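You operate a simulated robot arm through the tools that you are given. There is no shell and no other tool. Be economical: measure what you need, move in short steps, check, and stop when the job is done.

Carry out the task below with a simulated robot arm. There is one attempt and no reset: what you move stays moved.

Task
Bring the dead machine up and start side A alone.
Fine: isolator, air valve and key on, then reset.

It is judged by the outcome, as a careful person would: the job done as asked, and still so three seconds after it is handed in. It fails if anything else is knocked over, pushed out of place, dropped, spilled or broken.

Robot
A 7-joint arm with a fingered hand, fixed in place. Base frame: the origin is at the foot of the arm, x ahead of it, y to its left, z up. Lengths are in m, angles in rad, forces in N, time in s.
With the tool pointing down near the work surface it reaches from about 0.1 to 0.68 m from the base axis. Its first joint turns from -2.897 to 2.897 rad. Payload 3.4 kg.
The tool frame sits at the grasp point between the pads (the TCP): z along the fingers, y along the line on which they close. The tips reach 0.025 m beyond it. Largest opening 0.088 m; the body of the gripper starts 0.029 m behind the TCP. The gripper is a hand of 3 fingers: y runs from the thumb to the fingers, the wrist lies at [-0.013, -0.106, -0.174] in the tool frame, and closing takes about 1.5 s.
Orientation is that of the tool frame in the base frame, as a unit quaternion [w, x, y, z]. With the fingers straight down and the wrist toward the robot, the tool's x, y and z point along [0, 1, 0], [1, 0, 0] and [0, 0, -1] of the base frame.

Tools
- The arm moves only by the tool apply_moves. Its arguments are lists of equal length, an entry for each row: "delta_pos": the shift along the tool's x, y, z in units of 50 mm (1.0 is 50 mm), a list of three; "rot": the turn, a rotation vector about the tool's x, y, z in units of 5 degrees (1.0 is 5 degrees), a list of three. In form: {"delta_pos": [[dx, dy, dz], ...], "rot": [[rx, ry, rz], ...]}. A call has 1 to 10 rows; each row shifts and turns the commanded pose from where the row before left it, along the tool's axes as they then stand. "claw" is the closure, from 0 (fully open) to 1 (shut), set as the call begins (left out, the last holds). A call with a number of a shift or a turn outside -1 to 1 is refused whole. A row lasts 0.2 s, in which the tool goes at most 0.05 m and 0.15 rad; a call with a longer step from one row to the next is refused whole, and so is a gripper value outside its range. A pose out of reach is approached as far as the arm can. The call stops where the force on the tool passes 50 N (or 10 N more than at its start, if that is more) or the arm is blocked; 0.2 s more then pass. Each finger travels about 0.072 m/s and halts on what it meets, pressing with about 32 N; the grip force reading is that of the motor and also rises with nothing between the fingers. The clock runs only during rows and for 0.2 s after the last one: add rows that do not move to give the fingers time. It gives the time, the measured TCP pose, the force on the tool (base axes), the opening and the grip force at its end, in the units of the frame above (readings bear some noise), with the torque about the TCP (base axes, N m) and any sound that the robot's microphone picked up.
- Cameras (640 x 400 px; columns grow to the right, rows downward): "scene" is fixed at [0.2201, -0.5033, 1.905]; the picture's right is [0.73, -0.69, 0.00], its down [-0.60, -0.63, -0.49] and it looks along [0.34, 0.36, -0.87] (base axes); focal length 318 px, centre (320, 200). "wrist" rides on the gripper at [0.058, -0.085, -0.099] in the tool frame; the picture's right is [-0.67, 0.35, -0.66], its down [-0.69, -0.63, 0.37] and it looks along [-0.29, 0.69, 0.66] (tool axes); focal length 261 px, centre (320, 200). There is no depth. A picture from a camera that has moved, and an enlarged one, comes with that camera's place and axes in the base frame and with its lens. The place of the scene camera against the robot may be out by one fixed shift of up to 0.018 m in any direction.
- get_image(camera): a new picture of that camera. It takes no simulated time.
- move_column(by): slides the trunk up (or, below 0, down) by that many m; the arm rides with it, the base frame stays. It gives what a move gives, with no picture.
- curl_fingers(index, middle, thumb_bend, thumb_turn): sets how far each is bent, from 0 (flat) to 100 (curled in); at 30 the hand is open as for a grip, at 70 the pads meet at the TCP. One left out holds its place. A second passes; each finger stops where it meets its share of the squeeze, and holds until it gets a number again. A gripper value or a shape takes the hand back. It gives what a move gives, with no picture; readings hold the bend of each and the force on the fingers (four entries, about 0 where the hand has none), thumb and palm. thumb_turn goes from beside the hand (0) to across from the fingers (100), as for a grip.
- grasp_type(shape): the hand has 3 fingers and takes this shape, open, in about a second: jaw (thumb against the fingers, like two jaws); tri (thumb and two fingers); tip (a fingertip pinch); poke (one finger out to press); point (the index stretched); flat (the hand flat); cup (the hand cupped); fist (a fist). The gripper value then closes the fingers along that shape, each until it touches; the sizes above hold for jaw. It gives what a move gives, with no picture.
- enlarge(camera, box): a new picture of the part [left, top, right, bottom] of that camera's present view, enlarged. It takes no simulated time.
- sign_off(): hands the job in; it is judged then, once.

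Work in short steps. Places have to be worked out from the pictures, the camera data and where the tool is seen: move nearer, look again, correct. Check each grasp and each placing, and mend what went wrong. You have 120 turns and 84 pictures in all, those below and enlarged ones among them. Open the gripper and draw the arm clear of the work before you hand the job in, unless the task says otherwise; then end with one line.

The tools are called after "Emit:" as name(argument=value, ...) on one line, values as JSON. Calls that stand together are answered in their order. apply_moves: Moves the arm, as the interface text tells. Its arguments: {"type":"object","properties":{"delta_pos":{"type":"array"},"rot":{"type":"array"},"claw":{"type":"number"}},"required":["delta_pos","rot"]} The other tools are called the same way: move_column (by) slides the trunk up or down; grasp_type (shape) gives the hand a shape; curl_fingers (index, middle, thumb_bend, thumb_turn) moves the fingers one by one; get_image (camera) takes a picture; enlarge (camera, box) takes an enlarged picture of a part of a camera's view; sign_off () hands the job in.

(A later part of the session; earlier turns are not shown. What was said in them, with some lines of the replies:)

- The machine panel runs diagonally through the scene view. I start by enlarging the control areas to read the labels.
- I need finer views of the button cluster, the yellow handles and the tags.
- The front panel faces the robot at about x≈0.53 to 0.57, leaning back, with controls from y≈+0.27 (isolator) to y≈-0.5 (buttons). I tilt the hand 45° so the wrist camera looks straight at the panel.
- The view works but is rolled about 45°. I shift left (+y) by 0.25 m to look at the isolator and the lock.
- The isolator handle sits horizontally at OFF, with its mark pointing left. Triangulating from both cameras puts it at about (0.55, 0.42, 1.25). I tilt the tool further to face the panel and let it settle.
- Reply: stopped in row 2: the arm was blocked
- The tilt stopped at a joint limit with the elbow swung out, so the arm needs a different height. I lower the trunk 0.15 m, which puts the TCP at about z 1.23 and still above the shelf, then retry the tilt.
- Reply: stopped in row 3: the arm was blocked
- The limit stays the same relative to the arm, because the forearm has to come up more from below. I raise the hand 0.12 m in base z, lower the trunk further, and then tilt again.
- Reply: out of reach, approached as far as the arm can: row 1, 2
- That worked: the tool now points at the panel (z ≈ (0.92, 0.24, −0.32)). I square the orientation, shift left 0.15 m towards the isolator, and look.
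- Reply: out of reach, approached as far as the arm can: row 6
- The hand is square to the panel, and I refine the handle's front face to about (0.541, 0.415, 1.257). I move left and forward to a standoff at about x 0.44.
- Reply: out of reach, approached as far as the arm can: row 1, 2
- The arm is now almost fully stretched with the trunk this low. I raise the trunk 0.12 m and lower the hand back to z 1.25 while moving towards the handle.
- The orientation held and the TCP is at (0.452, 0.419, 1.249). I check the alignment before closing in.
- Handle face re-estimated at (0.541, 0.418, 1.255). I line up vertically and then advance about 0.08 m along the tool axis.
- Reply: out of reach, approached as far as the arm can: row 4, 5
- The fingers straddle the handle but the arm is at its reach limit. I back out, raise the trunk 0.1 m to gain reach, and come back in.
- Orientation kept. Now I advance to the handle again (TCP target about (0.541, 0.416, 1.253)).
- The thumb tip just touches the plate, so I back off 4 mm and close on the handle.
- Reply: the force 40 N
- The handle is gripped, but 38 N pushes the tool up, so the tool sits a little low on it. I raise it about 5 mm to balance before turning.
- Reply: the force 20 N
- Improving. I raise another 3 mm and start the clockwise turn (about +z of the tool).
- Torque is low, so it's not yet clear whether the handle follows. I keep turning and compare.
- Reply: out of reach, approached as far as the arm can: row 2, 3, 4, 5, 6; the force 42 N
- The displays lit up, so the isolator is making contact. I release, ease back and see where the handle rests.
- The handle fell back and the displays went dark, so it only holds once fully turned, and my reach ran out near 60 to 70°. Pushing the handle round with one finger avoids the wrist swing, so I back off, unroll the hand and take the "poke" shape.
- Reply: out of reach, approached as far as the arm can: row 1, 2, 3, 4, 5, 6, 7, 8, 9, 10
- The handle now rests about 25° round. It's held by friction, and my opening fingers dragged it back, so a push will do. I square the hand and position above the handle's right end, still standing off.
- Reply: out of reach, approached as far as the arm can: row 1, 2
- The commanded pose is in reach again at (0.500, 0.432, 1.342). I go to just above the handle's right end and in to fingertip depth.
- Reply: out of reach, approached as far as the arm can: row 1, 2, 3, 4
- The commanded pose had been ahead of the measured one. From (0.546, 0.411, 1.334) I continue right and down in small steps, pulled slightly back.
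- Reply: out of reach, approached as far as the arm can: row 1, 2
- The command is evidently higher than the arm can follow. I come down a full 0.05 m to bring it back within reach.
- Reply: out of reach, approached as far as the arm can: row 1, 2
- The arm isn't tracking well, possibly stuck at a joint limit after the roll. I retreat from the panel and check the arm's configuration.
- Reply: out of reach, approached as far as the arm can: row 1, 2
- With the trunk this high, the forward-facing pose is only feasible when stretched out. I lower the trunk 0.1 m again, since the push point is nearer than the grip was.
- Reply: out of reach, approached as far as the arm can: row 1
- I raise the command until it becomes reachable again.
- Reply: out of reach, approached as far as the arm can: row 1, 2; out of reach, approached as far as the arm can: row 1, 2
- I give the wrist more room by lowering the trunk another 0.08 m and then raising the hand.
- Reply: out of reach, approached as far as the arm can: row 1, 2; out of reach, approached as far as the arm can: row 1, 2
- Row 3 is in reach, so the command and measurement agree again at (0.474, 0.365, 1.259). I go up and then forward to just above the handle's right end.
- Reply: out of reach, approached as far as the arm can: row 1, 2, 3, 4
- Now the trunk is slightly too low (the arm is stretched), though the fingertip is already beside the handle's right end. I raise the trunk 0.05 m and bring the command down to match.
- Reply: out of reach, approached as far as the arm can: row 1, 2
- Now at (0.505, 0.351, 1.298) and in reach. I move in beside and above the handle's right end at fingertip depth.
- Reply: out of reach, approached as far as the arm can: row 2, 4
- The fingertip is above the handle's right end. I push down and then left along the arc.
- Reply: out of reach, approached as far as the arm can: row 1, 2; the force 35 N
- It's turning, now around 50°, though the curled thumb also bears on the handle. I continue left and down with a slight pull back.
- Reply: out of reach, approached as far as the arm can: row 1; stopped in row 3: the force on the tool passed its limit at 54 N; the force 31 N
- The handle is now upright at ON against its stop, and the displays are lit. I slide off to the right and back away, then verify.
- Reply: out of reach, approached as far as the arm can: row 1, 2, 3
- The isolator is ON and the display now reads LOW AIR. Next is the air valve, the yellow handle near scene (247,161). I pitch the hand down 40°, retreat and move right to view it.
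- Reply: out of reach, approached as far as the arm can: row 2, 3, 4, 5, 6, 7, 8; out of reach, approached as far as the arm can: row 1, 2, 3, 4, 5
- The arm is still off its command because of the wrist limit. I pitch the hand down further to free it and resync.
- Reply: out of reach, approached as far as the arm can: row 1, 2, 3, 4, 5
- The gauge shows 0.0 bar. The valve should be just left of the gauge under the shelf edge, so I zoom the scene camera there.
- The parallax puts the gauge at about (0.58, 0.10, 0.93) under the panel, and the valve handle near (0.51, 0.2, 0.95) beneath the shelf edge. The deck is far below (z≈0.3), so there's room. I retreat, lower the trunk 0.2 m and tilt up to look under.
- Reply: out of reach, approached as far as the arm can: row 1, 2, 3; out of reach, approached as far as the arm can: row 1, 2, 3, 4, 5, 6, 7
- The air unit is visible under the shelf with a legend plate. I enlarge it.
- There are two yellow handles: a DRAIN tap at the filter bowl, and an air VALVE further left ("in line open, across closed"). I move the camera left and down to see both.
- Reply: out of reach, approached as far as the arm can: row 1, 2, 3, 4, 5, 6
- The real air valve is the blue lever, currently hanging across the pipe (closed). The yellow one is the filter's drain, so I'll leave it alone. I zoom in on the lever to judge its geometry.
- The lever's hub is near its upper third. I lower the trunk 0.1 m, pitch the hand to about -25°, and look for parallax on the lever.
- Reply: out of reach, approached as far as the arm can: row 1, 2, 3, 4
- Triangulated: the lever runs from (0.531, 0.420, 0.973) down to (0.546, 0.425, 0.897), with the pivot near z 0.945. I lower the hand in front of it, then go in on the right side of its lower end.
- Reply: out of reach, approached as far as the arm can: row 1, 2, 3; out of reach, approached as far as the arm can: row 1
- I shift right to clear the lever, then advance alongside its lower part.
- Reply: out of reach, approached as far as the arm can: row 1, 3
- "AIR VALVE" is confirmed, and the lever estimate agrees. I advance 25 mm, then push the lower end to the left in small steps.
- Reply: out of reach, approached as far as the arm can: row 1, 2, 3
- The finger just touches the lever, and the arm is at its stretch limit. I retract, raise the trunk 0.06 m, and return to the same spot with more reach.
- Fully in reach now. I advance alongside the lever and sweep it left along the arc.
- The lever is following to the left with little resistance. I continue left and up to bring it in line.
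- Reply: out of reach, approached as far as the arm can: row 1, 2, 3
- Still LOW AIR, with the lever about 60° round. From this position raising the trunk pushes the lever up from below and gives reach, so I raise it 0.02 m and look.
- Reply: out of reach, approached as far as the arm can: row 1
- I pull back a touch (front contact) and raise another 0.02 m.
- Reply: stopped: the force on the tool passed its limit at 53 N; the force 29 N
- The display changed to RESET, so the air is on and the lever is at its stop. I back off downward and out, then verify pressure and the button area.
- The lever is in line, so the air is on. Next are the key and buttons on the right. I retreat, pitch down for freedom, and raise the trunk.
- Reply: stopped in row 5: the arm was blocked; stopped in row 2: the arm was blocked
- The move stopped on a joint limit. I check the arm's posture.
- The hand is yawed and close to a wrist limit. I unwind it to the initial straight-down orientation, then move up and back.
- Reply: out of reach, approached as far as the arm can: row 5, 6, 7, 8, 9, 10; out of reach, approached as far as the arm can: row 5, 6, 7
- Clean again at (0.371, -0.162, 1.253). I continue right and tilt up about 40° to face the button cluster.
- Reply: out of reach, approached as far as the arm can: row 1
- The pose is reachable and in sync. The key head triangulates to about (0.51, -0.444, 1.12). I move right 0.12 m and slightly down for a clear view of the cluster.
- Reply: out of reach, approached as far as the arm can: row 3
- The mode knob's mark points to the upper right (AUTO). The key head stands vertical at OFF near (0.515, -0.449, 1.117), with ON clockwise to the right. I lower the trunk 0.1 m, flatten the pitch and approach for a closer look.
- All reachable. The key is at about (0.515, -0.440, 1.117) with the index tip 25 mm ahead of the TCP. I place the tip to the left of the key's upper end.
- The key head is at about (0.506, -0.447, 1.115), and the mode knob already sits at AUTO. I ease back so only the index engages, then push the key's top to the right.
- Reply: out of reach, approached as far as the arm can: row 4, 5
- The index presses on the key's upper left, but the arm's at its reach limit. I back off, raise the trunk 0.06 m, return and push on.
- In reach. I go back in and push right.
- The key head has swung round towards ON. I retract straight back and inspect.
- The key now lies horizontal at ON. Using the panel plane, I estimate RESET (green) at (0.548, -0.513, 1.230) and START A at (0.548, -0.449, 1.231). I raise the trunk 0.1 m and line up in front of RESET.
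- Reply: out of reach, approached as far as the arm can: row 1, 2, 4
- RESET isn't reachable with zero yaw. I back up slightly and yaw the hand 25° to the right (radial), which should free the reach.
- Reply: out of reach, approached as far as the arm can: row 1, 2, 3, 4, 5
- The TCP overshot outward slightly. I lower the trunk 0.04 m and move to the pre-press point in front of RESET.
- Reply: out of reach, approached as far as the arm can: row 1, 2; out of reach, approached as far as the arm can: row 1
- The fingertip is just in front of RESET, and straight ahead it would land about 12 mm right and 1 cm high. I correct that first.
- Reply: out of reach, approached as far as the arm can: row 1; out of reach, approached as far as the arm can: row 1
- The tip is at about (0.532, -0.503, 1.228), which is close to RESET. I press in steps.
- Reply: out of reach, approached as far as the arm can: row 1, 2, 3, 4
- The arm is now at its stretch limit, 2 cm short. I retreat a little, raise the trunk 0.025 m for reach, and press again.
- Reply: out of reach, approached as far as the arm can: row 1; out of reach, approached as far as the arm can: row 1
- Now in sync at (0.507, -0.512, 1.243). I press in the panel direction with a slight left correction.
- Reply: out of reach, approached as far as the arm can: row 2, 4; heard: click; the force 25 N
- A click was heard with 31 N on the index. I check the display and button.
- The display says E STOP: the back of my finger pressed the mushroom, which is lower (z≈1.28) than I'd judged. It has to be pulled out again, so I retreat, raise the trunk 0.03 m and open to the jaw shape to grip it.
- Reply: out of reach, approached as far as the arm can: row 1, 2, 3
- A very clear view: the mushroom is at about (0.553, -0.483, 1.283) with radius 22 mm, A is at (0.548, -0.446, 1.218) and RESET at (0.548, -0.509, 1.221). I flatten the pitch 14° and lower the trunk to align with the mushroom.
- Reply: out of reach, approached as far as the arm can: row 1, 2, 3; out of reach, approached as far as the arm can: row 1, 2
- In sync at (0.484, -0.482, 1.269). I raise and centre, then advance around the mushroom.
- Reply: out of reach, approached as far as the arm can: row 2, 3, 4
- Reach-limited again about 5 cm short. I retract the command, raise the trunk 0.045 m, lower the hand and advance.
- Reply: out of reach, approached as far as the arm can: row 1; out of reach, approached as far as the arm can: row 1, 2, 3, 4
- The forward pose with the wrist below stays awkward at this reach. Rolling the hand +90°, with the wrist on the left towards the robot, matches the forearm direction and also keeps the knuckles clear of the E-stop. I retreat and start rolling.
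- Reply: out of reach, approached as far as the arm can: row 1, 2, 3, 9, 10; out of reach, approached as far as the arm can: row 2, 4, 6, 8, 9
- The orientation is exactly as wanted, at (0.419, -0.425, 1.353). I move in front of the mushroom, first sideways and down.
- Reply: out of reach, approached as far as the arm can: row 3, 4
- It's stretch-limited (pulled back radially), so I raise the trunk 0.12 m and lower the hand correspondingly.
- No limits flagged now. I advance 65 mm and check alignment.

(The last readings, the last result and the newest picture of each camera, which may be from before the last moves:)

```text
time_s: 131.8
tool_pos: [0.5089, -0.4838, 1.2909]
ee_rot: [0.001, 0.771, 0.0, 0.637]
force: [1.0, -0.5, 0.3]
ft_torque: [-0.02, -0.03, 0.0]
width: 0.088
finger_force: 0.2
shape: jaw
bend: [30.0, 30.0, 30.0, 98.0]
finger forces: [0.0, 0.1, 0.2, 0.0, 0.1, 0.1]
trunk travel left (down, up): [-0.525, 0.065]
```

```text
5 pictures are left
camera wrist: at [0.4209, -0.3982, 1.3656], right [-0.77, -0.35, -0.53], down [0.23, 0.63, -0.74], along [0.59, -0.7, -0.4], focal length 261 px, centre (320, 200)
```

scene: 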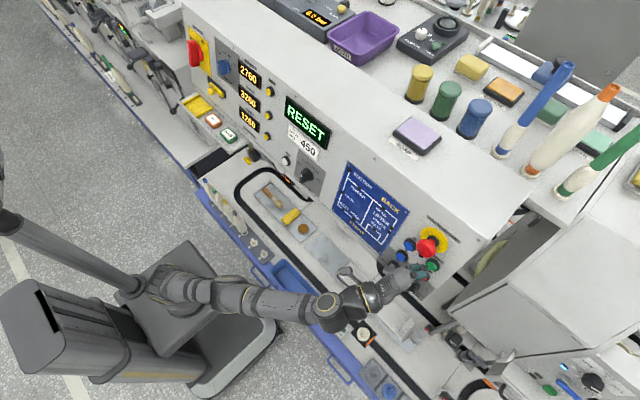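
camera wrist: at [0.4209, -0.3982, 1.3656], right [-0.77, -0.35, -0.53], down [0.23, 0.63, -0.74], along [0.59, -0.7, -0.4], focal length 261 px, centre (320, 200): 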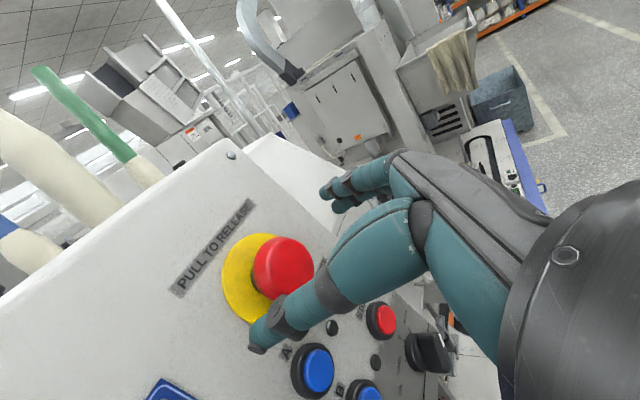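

The mushroom at (0.545, -0.479, 1.281) lies between thumb and fingers. I advance 35 mm and close.

Emit:
apply_moves(delta_pos=[[0, -0.06, 0.3], [0, 0, 0.25], [0, 0, 0.13], [0, 0, 0]], rot=[[0, 0, 0], [0, 0, 0], [0, 0, 0], [0, 0, 0]])

Emit:
apply_moves(delta_pos=[[0, 0, 0], [0, 0, 0], [0, 0, 0], [0, 0, 0], [0, 0, 0], [0, 0, 0], [0, 0, 0]], rot=[[0, 0, 0], [0, 0, 0], [0, 0, 0], [0, 0, 0], [0, 0, 0], [0, 0, 0], [0, 0, 0]], claw=1)

```text
time_s: 132.8
tool_pos: [0.5412, -0.4788, 1.2836]
ee_rot: [0.001, 0.771, 0.0, 0.637]
force: [0.2, 0.2, -0.3]
ft_torque: [-0.04, 0.03, -0.05]
width: 0.0879
finger_force: 0.2
shape: jaw
bend: [30.0, 30.0, 30.0, 98.0]
finger forces: [0.1, 0.0, 0.1, 0.0, 0.1, 0.1]
trunk travel left (down, up): [-0.525, 0.065]
```

```text
time_s: 134.4
tool_pos: [0.543, -0.4793, 1.2826]
ee_rot: [0.001, 0.772, 0.0, 0.636]
force: [8.9, 2.5, 2.2]
ft_torque: [-0.07, 0.06, -0.08]
width: 0.0257
finger_force: 31.8
shape: jaw
bend: [74.0, 64.0, 75.0, 100.0]
finger forces: [18.0, 10.0, 0.0, 0.0, 30.0, 0.1]
trunk travel left (down, up): [-0.525, 0.065]
```

Gripped (the fingers wrap the mushroom from behind). I pull straight out.

Emit:
apply_moves(delta_pos=[[0, 0, -0.1], [0, 0, -0.1], [0, 0, -0.12], [0, 0, -0.12], [0, 0, 0]], rot=[[0, 0, 0], [0, 0, 0], [0, 0, 0], [0, 0, 0], [0, 0, 0]])

```text
time_s: 135.4
tool_pos: [0.5326, -0.4746, 1.2841]
ee_rot: [-0.006, 0.772, 0.004, 0.636]
force: [41.4, -10.9, 7.8]
ft_torque: [-0.26, -0.02, -0.11]
width: 0.0236
finger_force: 31.5
shape: jaw
bend: [74.0, 62.0, 75.0, 100.0]
finger forces: [31.3, 13.4, 0.0, 0.0, 32.7, 0.1]
trunk travel left (down, up): [-0.525, 0.065]
stopped in row 5: the force on the tool passed its limit at 53 N (the readings are from after the stop); the commanded pose is now the measured one
```

It moved out about 10 mm, then hit a stop at 53 N. I check the display.

Emit:
enlarge(camera="scene", box=[280, 90, 450, 290])

```text
2.00 times, centred on (365, 190) of scene
camera zoom: at [0.2201, -0.5033, 1.905], right [0.73, -0.69, 0.0], down [-0.6, -0.63, -0.49], along [0.34, 0.36, -0.87], focal length 637 px, centre (230, 220)
```

zoom: 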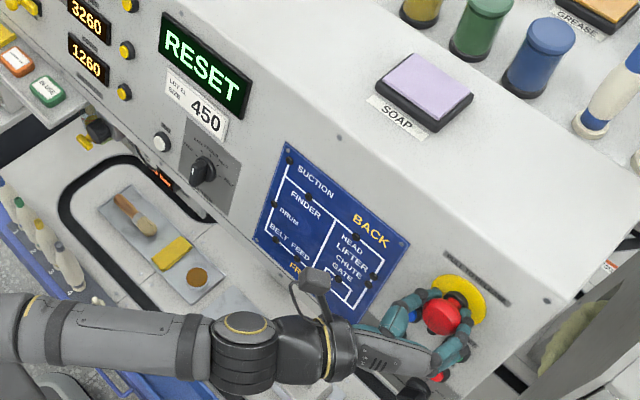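

Back to RESET, so the E-stop is released. I open, back straight off, and switch to the single-finger poke. In this roll the knuckles point right, away from the mushroom.

Emit:
apply_moves(delta_pos=[[0, 0, 0], [0, 0, 0], [0, 0, 0], [0, 0, 0], [0, 0, 0], [0, 0, 0], [0, 0, -0.4], [0, 0, -0.5], [0, 0, -0.5], [0, 0, 0]], rot=[[0, 0, 0], [0, 0, 0], [0, 0, 0], [0, 0, 0], [0, 0, 0], [0, 0, 0], [0, 0, 0], [0, 0, 0], [0, 0, 0], [0, 0, 0]], claw=0)

Emit:
grasp_type(shape="poke")

Emit:
curl_fingers(middle=100)

Emit:
apply_moves(delta_pos=[[-0.7, 0.3, 0], [-0.7, 0.35, 0], [0, 0, 0]], rot=[[0, 0, 0], [0, 0, 0], [0, 0, 0]])

```text
time_s: 137.7
tool_pos: [0.4536, -0.4753, 1.3001]
ee_rot: [-0.002, 0.771, 0.003, 0.637]
force: [0.1, 0.2, -0.3]
ft_torque: [-0.02, 0.0, 0.03]
width: 0.0879
finger_force: 0.0
shape: jaw
bend: [30.0, 30.0, 30.0, 98.0]
finger forces: [0.0, 0.0, 0.0, 0.0, 0.0, 0.0]
trunk travel left (down, up): [-0.525, 0.065]
```

```text
time_s: 138.6
tool_pos: [0.4546, -0.476, 1.3015]
ee_rot: [-0.002, 0.77, 0.002, 0.638]
force: [-0.1, -0.5, -0.7]
ft_torque: [0.03, 0.01, -0.02]
width: 0.0003
finger_force: 0.0
shape: poke
bend: [70.0, 70.0, 100.0, 100.0]
finger forces: [0.0, 0.1, 0.0, 0.0, 0.0, 0.0]
trunk travel left (down, up): [-0.525, 0.065]
```

```text
time_s: 139.6
tool_pos: [0.4533, -0.4758, 1.3015]
ee_rot: [-0.002, 0.77, 0.002, 0.638]
force: [-0.4, -0.5, 0.3]
ft_torque: [-0.01, 0.0, -0.04]
width: 0.0223
finger_force: 0.0
shape: fingers
bend: [70.0, 100.0, 100.0, 100.0]
finger forces: [0.0, 0.1, 0.0, 0.0, 0.1, 0.1]
trunk travel left (down, up): [-0.525, 0.065]
```

```text
time_s: 140.3
tool_pos: [0.4412, -0.5093, 1.2312]
ee_rot: [-0.002, 0.77, 0.002, 0.638]
force: [-0.7, 0.3, -0.9]
ft_torque: [0.0, -0.03, -0.02]
width: 0.0224
finger_force: 0.0
shape: fingers
bend: [70.0, 100.0, 100.0, 100.0]
finger forces: [0.1, 0.0, 0.1, 0.0, 0.0, 0.0]
trunk travel left (down, up): [-0.525, 0.065]
```

Positioned in line with RESET. I advance to about 1 cm short and check alignment once.

Emit:
apply_moves(delta_pos=[[0.05, 0, 0.45], [0, 0, 0.45], [0, 0, 0.4], [0, 0, 0]], rot=[[0, 0, 0], [0, 0, 0], [0, 0, 0], [0, 0, 0]])

Emit:
enlarge(camera="scene", box=[385, 215, 465, 295])

```text
time_s: 141.3
tool_pos: [0.5056, -0.5094, 1.2228]
ee_rot: [-0.002, 0.77, 0.002, 0.638]
force: [-0.3, 0.0, 0.0]
ft_torque: [-0.02, 0.01, 0.02]
width: 0.0226
finger_force: 0.0
shape: fingers
bend: [70.0, 100.0, 100.0, 100.0]
finger forces: [0.0, 0.0, 0.0, 0.0, 0.0, 0.0]
trunk travel left (down, up): [-0.525, 0.065]
```

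```text
5.00 times, centred on (425, 255) of scene
camera zoom: at [0.2201, -0.5033, 1.905], right [0.73, -0.69, 0.0], down [-0.6, -0.63, -0.49], along [0.34, 0.36, -0.87], focal length 1592 px, centre (-205, -75)
```

zoom: 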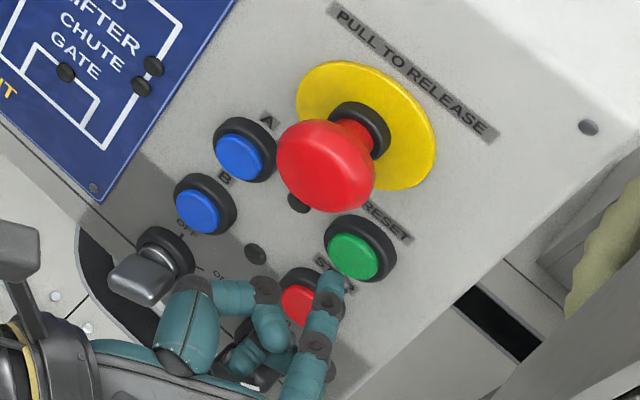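

The alignment is good: straight ahead lands on the green cap. I nudge up 3 mm and press in small steps.

Emit:
apply_moves(delta_pos=[[0.06, 0, 0.2], [0, 0, 0.12], [0, 0, 0.08], [0, 0, 0.06], [0, 0, 0]], rot=[[0, 0, 0], [0, 0, 0], [0, 0, 0], [0, 0, 0], [0, 0, 0]])

```text
time_s: 142.6
tool_pos: [0.5243, -0.5091, 1.2228]
ee_rot: [-0.001, 0.77, 0.001, 0.638]
force: [-12.9, -2.5, 1.8]
ft_torque: [0.01, -0.03, -0.12]
width: 0.0217
finger_force: 6.8
shape: fingers
bend: [70.0, 100.0, 100.0, 100.0]
finger forces: [13.2, 0.1, 0.0, 0.0, 0.0, 0.1]
trunk travel left (down, up): [-0.525, 0.065]
heard: click
```

Click heard. I back off, shift 63 mm left to button A's line, and verify with one picture before pressing.

Emit:
apply_moves(delta_pos=[[0, 0, -0.4], [0, 0, -0.6], [0, -0.64, 0], [0, -0.63, 0], [0, 0, 0.5], [0, 0, 0]], rot=[[0, 0, 0], [0, 0, 0], [0, 0, 0], [0, 0, 0], [0, 0, 0], [0, 0, 0]])

Emit:
enlarge(camera="scene", box=[280, 85, 460, 295])

```text
time_s: 143.9
tool_pos: [0.5035, -0.4452, 1.2271]
ee_rot: [-0.002, 0.771, 0.002, 0.637]
force: [-0.4, 0.8, -0.4]
ft_torque: [0.0, 0.0, 0.0]
width: 0.0227
finger_force: 0.1
shape: fingers
bend: [70.0, 100.0, 100.0, 100.0]
finger forces: [0.0, 0.0, 0.1, 0.0, 0.1, 0.0]
trunk travel left (down, up): [-0.525, 0.065]
```

```text
1.90 times, centred on (370, 190) of scene
camera zoom: at [0.2201, -0.5033, 1.905], right [0.73, -0.69, 0.0], down [-0.6, -0.63, -0.49], along [0.34, 0.36, -0.87], focal length 607 px, centre (225, 219)
```

zoom: 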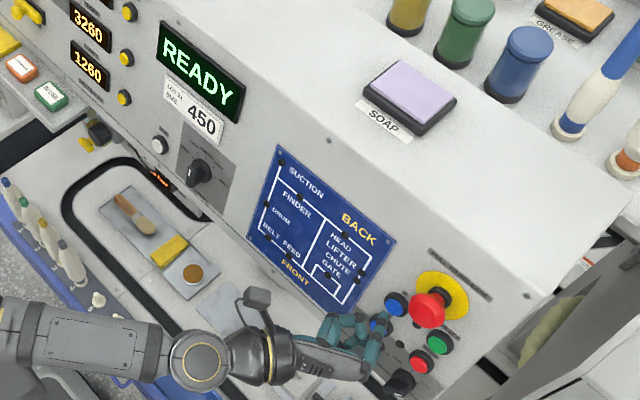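

The display shows READY and the finger is lined up with A (same height offset as the successful RESET press). I press A in small steps.

Emit:
apply_moves(delta_pos=[[0, 0, 0.2], [0, 0, 0.14], [0, 0, 0.08], [0, 0, 0.06], [0, 0, 0]], rot=[[0, 0, 0], [0, 0, 0], [0, 0, 0], [0, 0, 0], [0, 0, 0]])

```text
time_s: 145.2
tool_pos: [0.5246, -0.4472, 1.2217]
ee_rot: [-0.001, 0.771, 0.002, 0.637]
force: [-11.3, -2.8, 1.3]
ft_torque: [-0.01, -0.08, -0.07]
width: 0.0222
finger_force: 5.5
shape: fingers
bend: [70.0, 100.0, 100.0, 100.0]
finger forces: [10.7, 0.0, 0.1, 0.0, 0.1, 0.1]
trunk travel left (down, up): [-0.525, 0.065]
heard: click
```

Click. I back straight off well clear and check the result.

Emit:
apply_moves(delta_pos=[[0, 0, -0.5], [0, 0, -0.8], [0, 0, -0.8], [0, 0, -0.8], [0, 0, 0]], rot=[[0, 0, 0], [0, 0, 0], [0, 0, 0], [0, 0, 0], [0, 0, 0]])

Emit:
get_image(camera="scene")

```text
time_s: 146.3
tool_pos: [0.3846, -0.4456, 1.2498]
ee_rot: [-0.002, 0.771, 0.003, 0.637]
force: [-0.6, 0.8, 0.0]
ft_torque: [-0.03, 0.04, -0.01]
width: 0.023
finger_force: 0.1
shape: fingers
bend: [70.0, 100.0, 100.0, 100.0]
finger forces: [0.1, 0.0, 0.1, 0.0, 0.0, 0.0]
trunk travel left (down, up): [-0.525, 0.065]
```

```text
1 pictures are left
```

scene: 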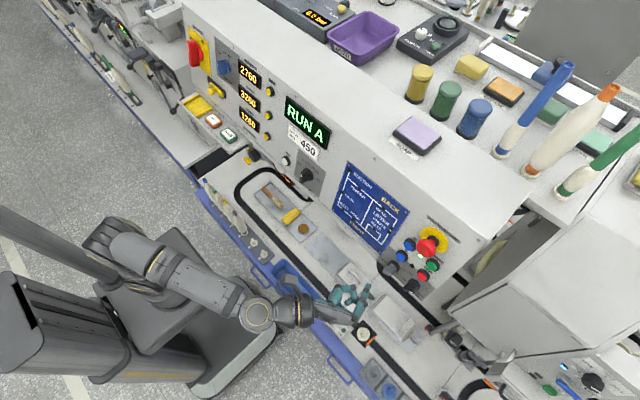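

The display reads RUN A. I open the hand here in free space, then hand in.

Emit:
grasp_type(shape="jaw")

Emit:
sign_off()

```text
time_s: 147.2
tool_pos: [0.384, -0.4464, 1.2484]
ee_rot: [-0.002, 0.771, 0.002, 0.637]
force: [0.4, -0.7, -1.5]
ft_torque: [-0.01, -0.01, 0.01]
width: 0.088
finger_force: 0.0
shape: jaw
bend: [30.0, 30.0, 30.0, 98.0]
finger forces: [0.0, 0.0, 0.0, 0.0, 0.0, 0.0]
trunk travel left (down, up): [-0.525, 0.065]
```

```text
The job is handed in.
```

The isolator, air valve and key are on, the machine is reset, and side A is running alone (display shows RUN A); on the way I knocked the E-stop in by accident, pulled it back out and reset again.
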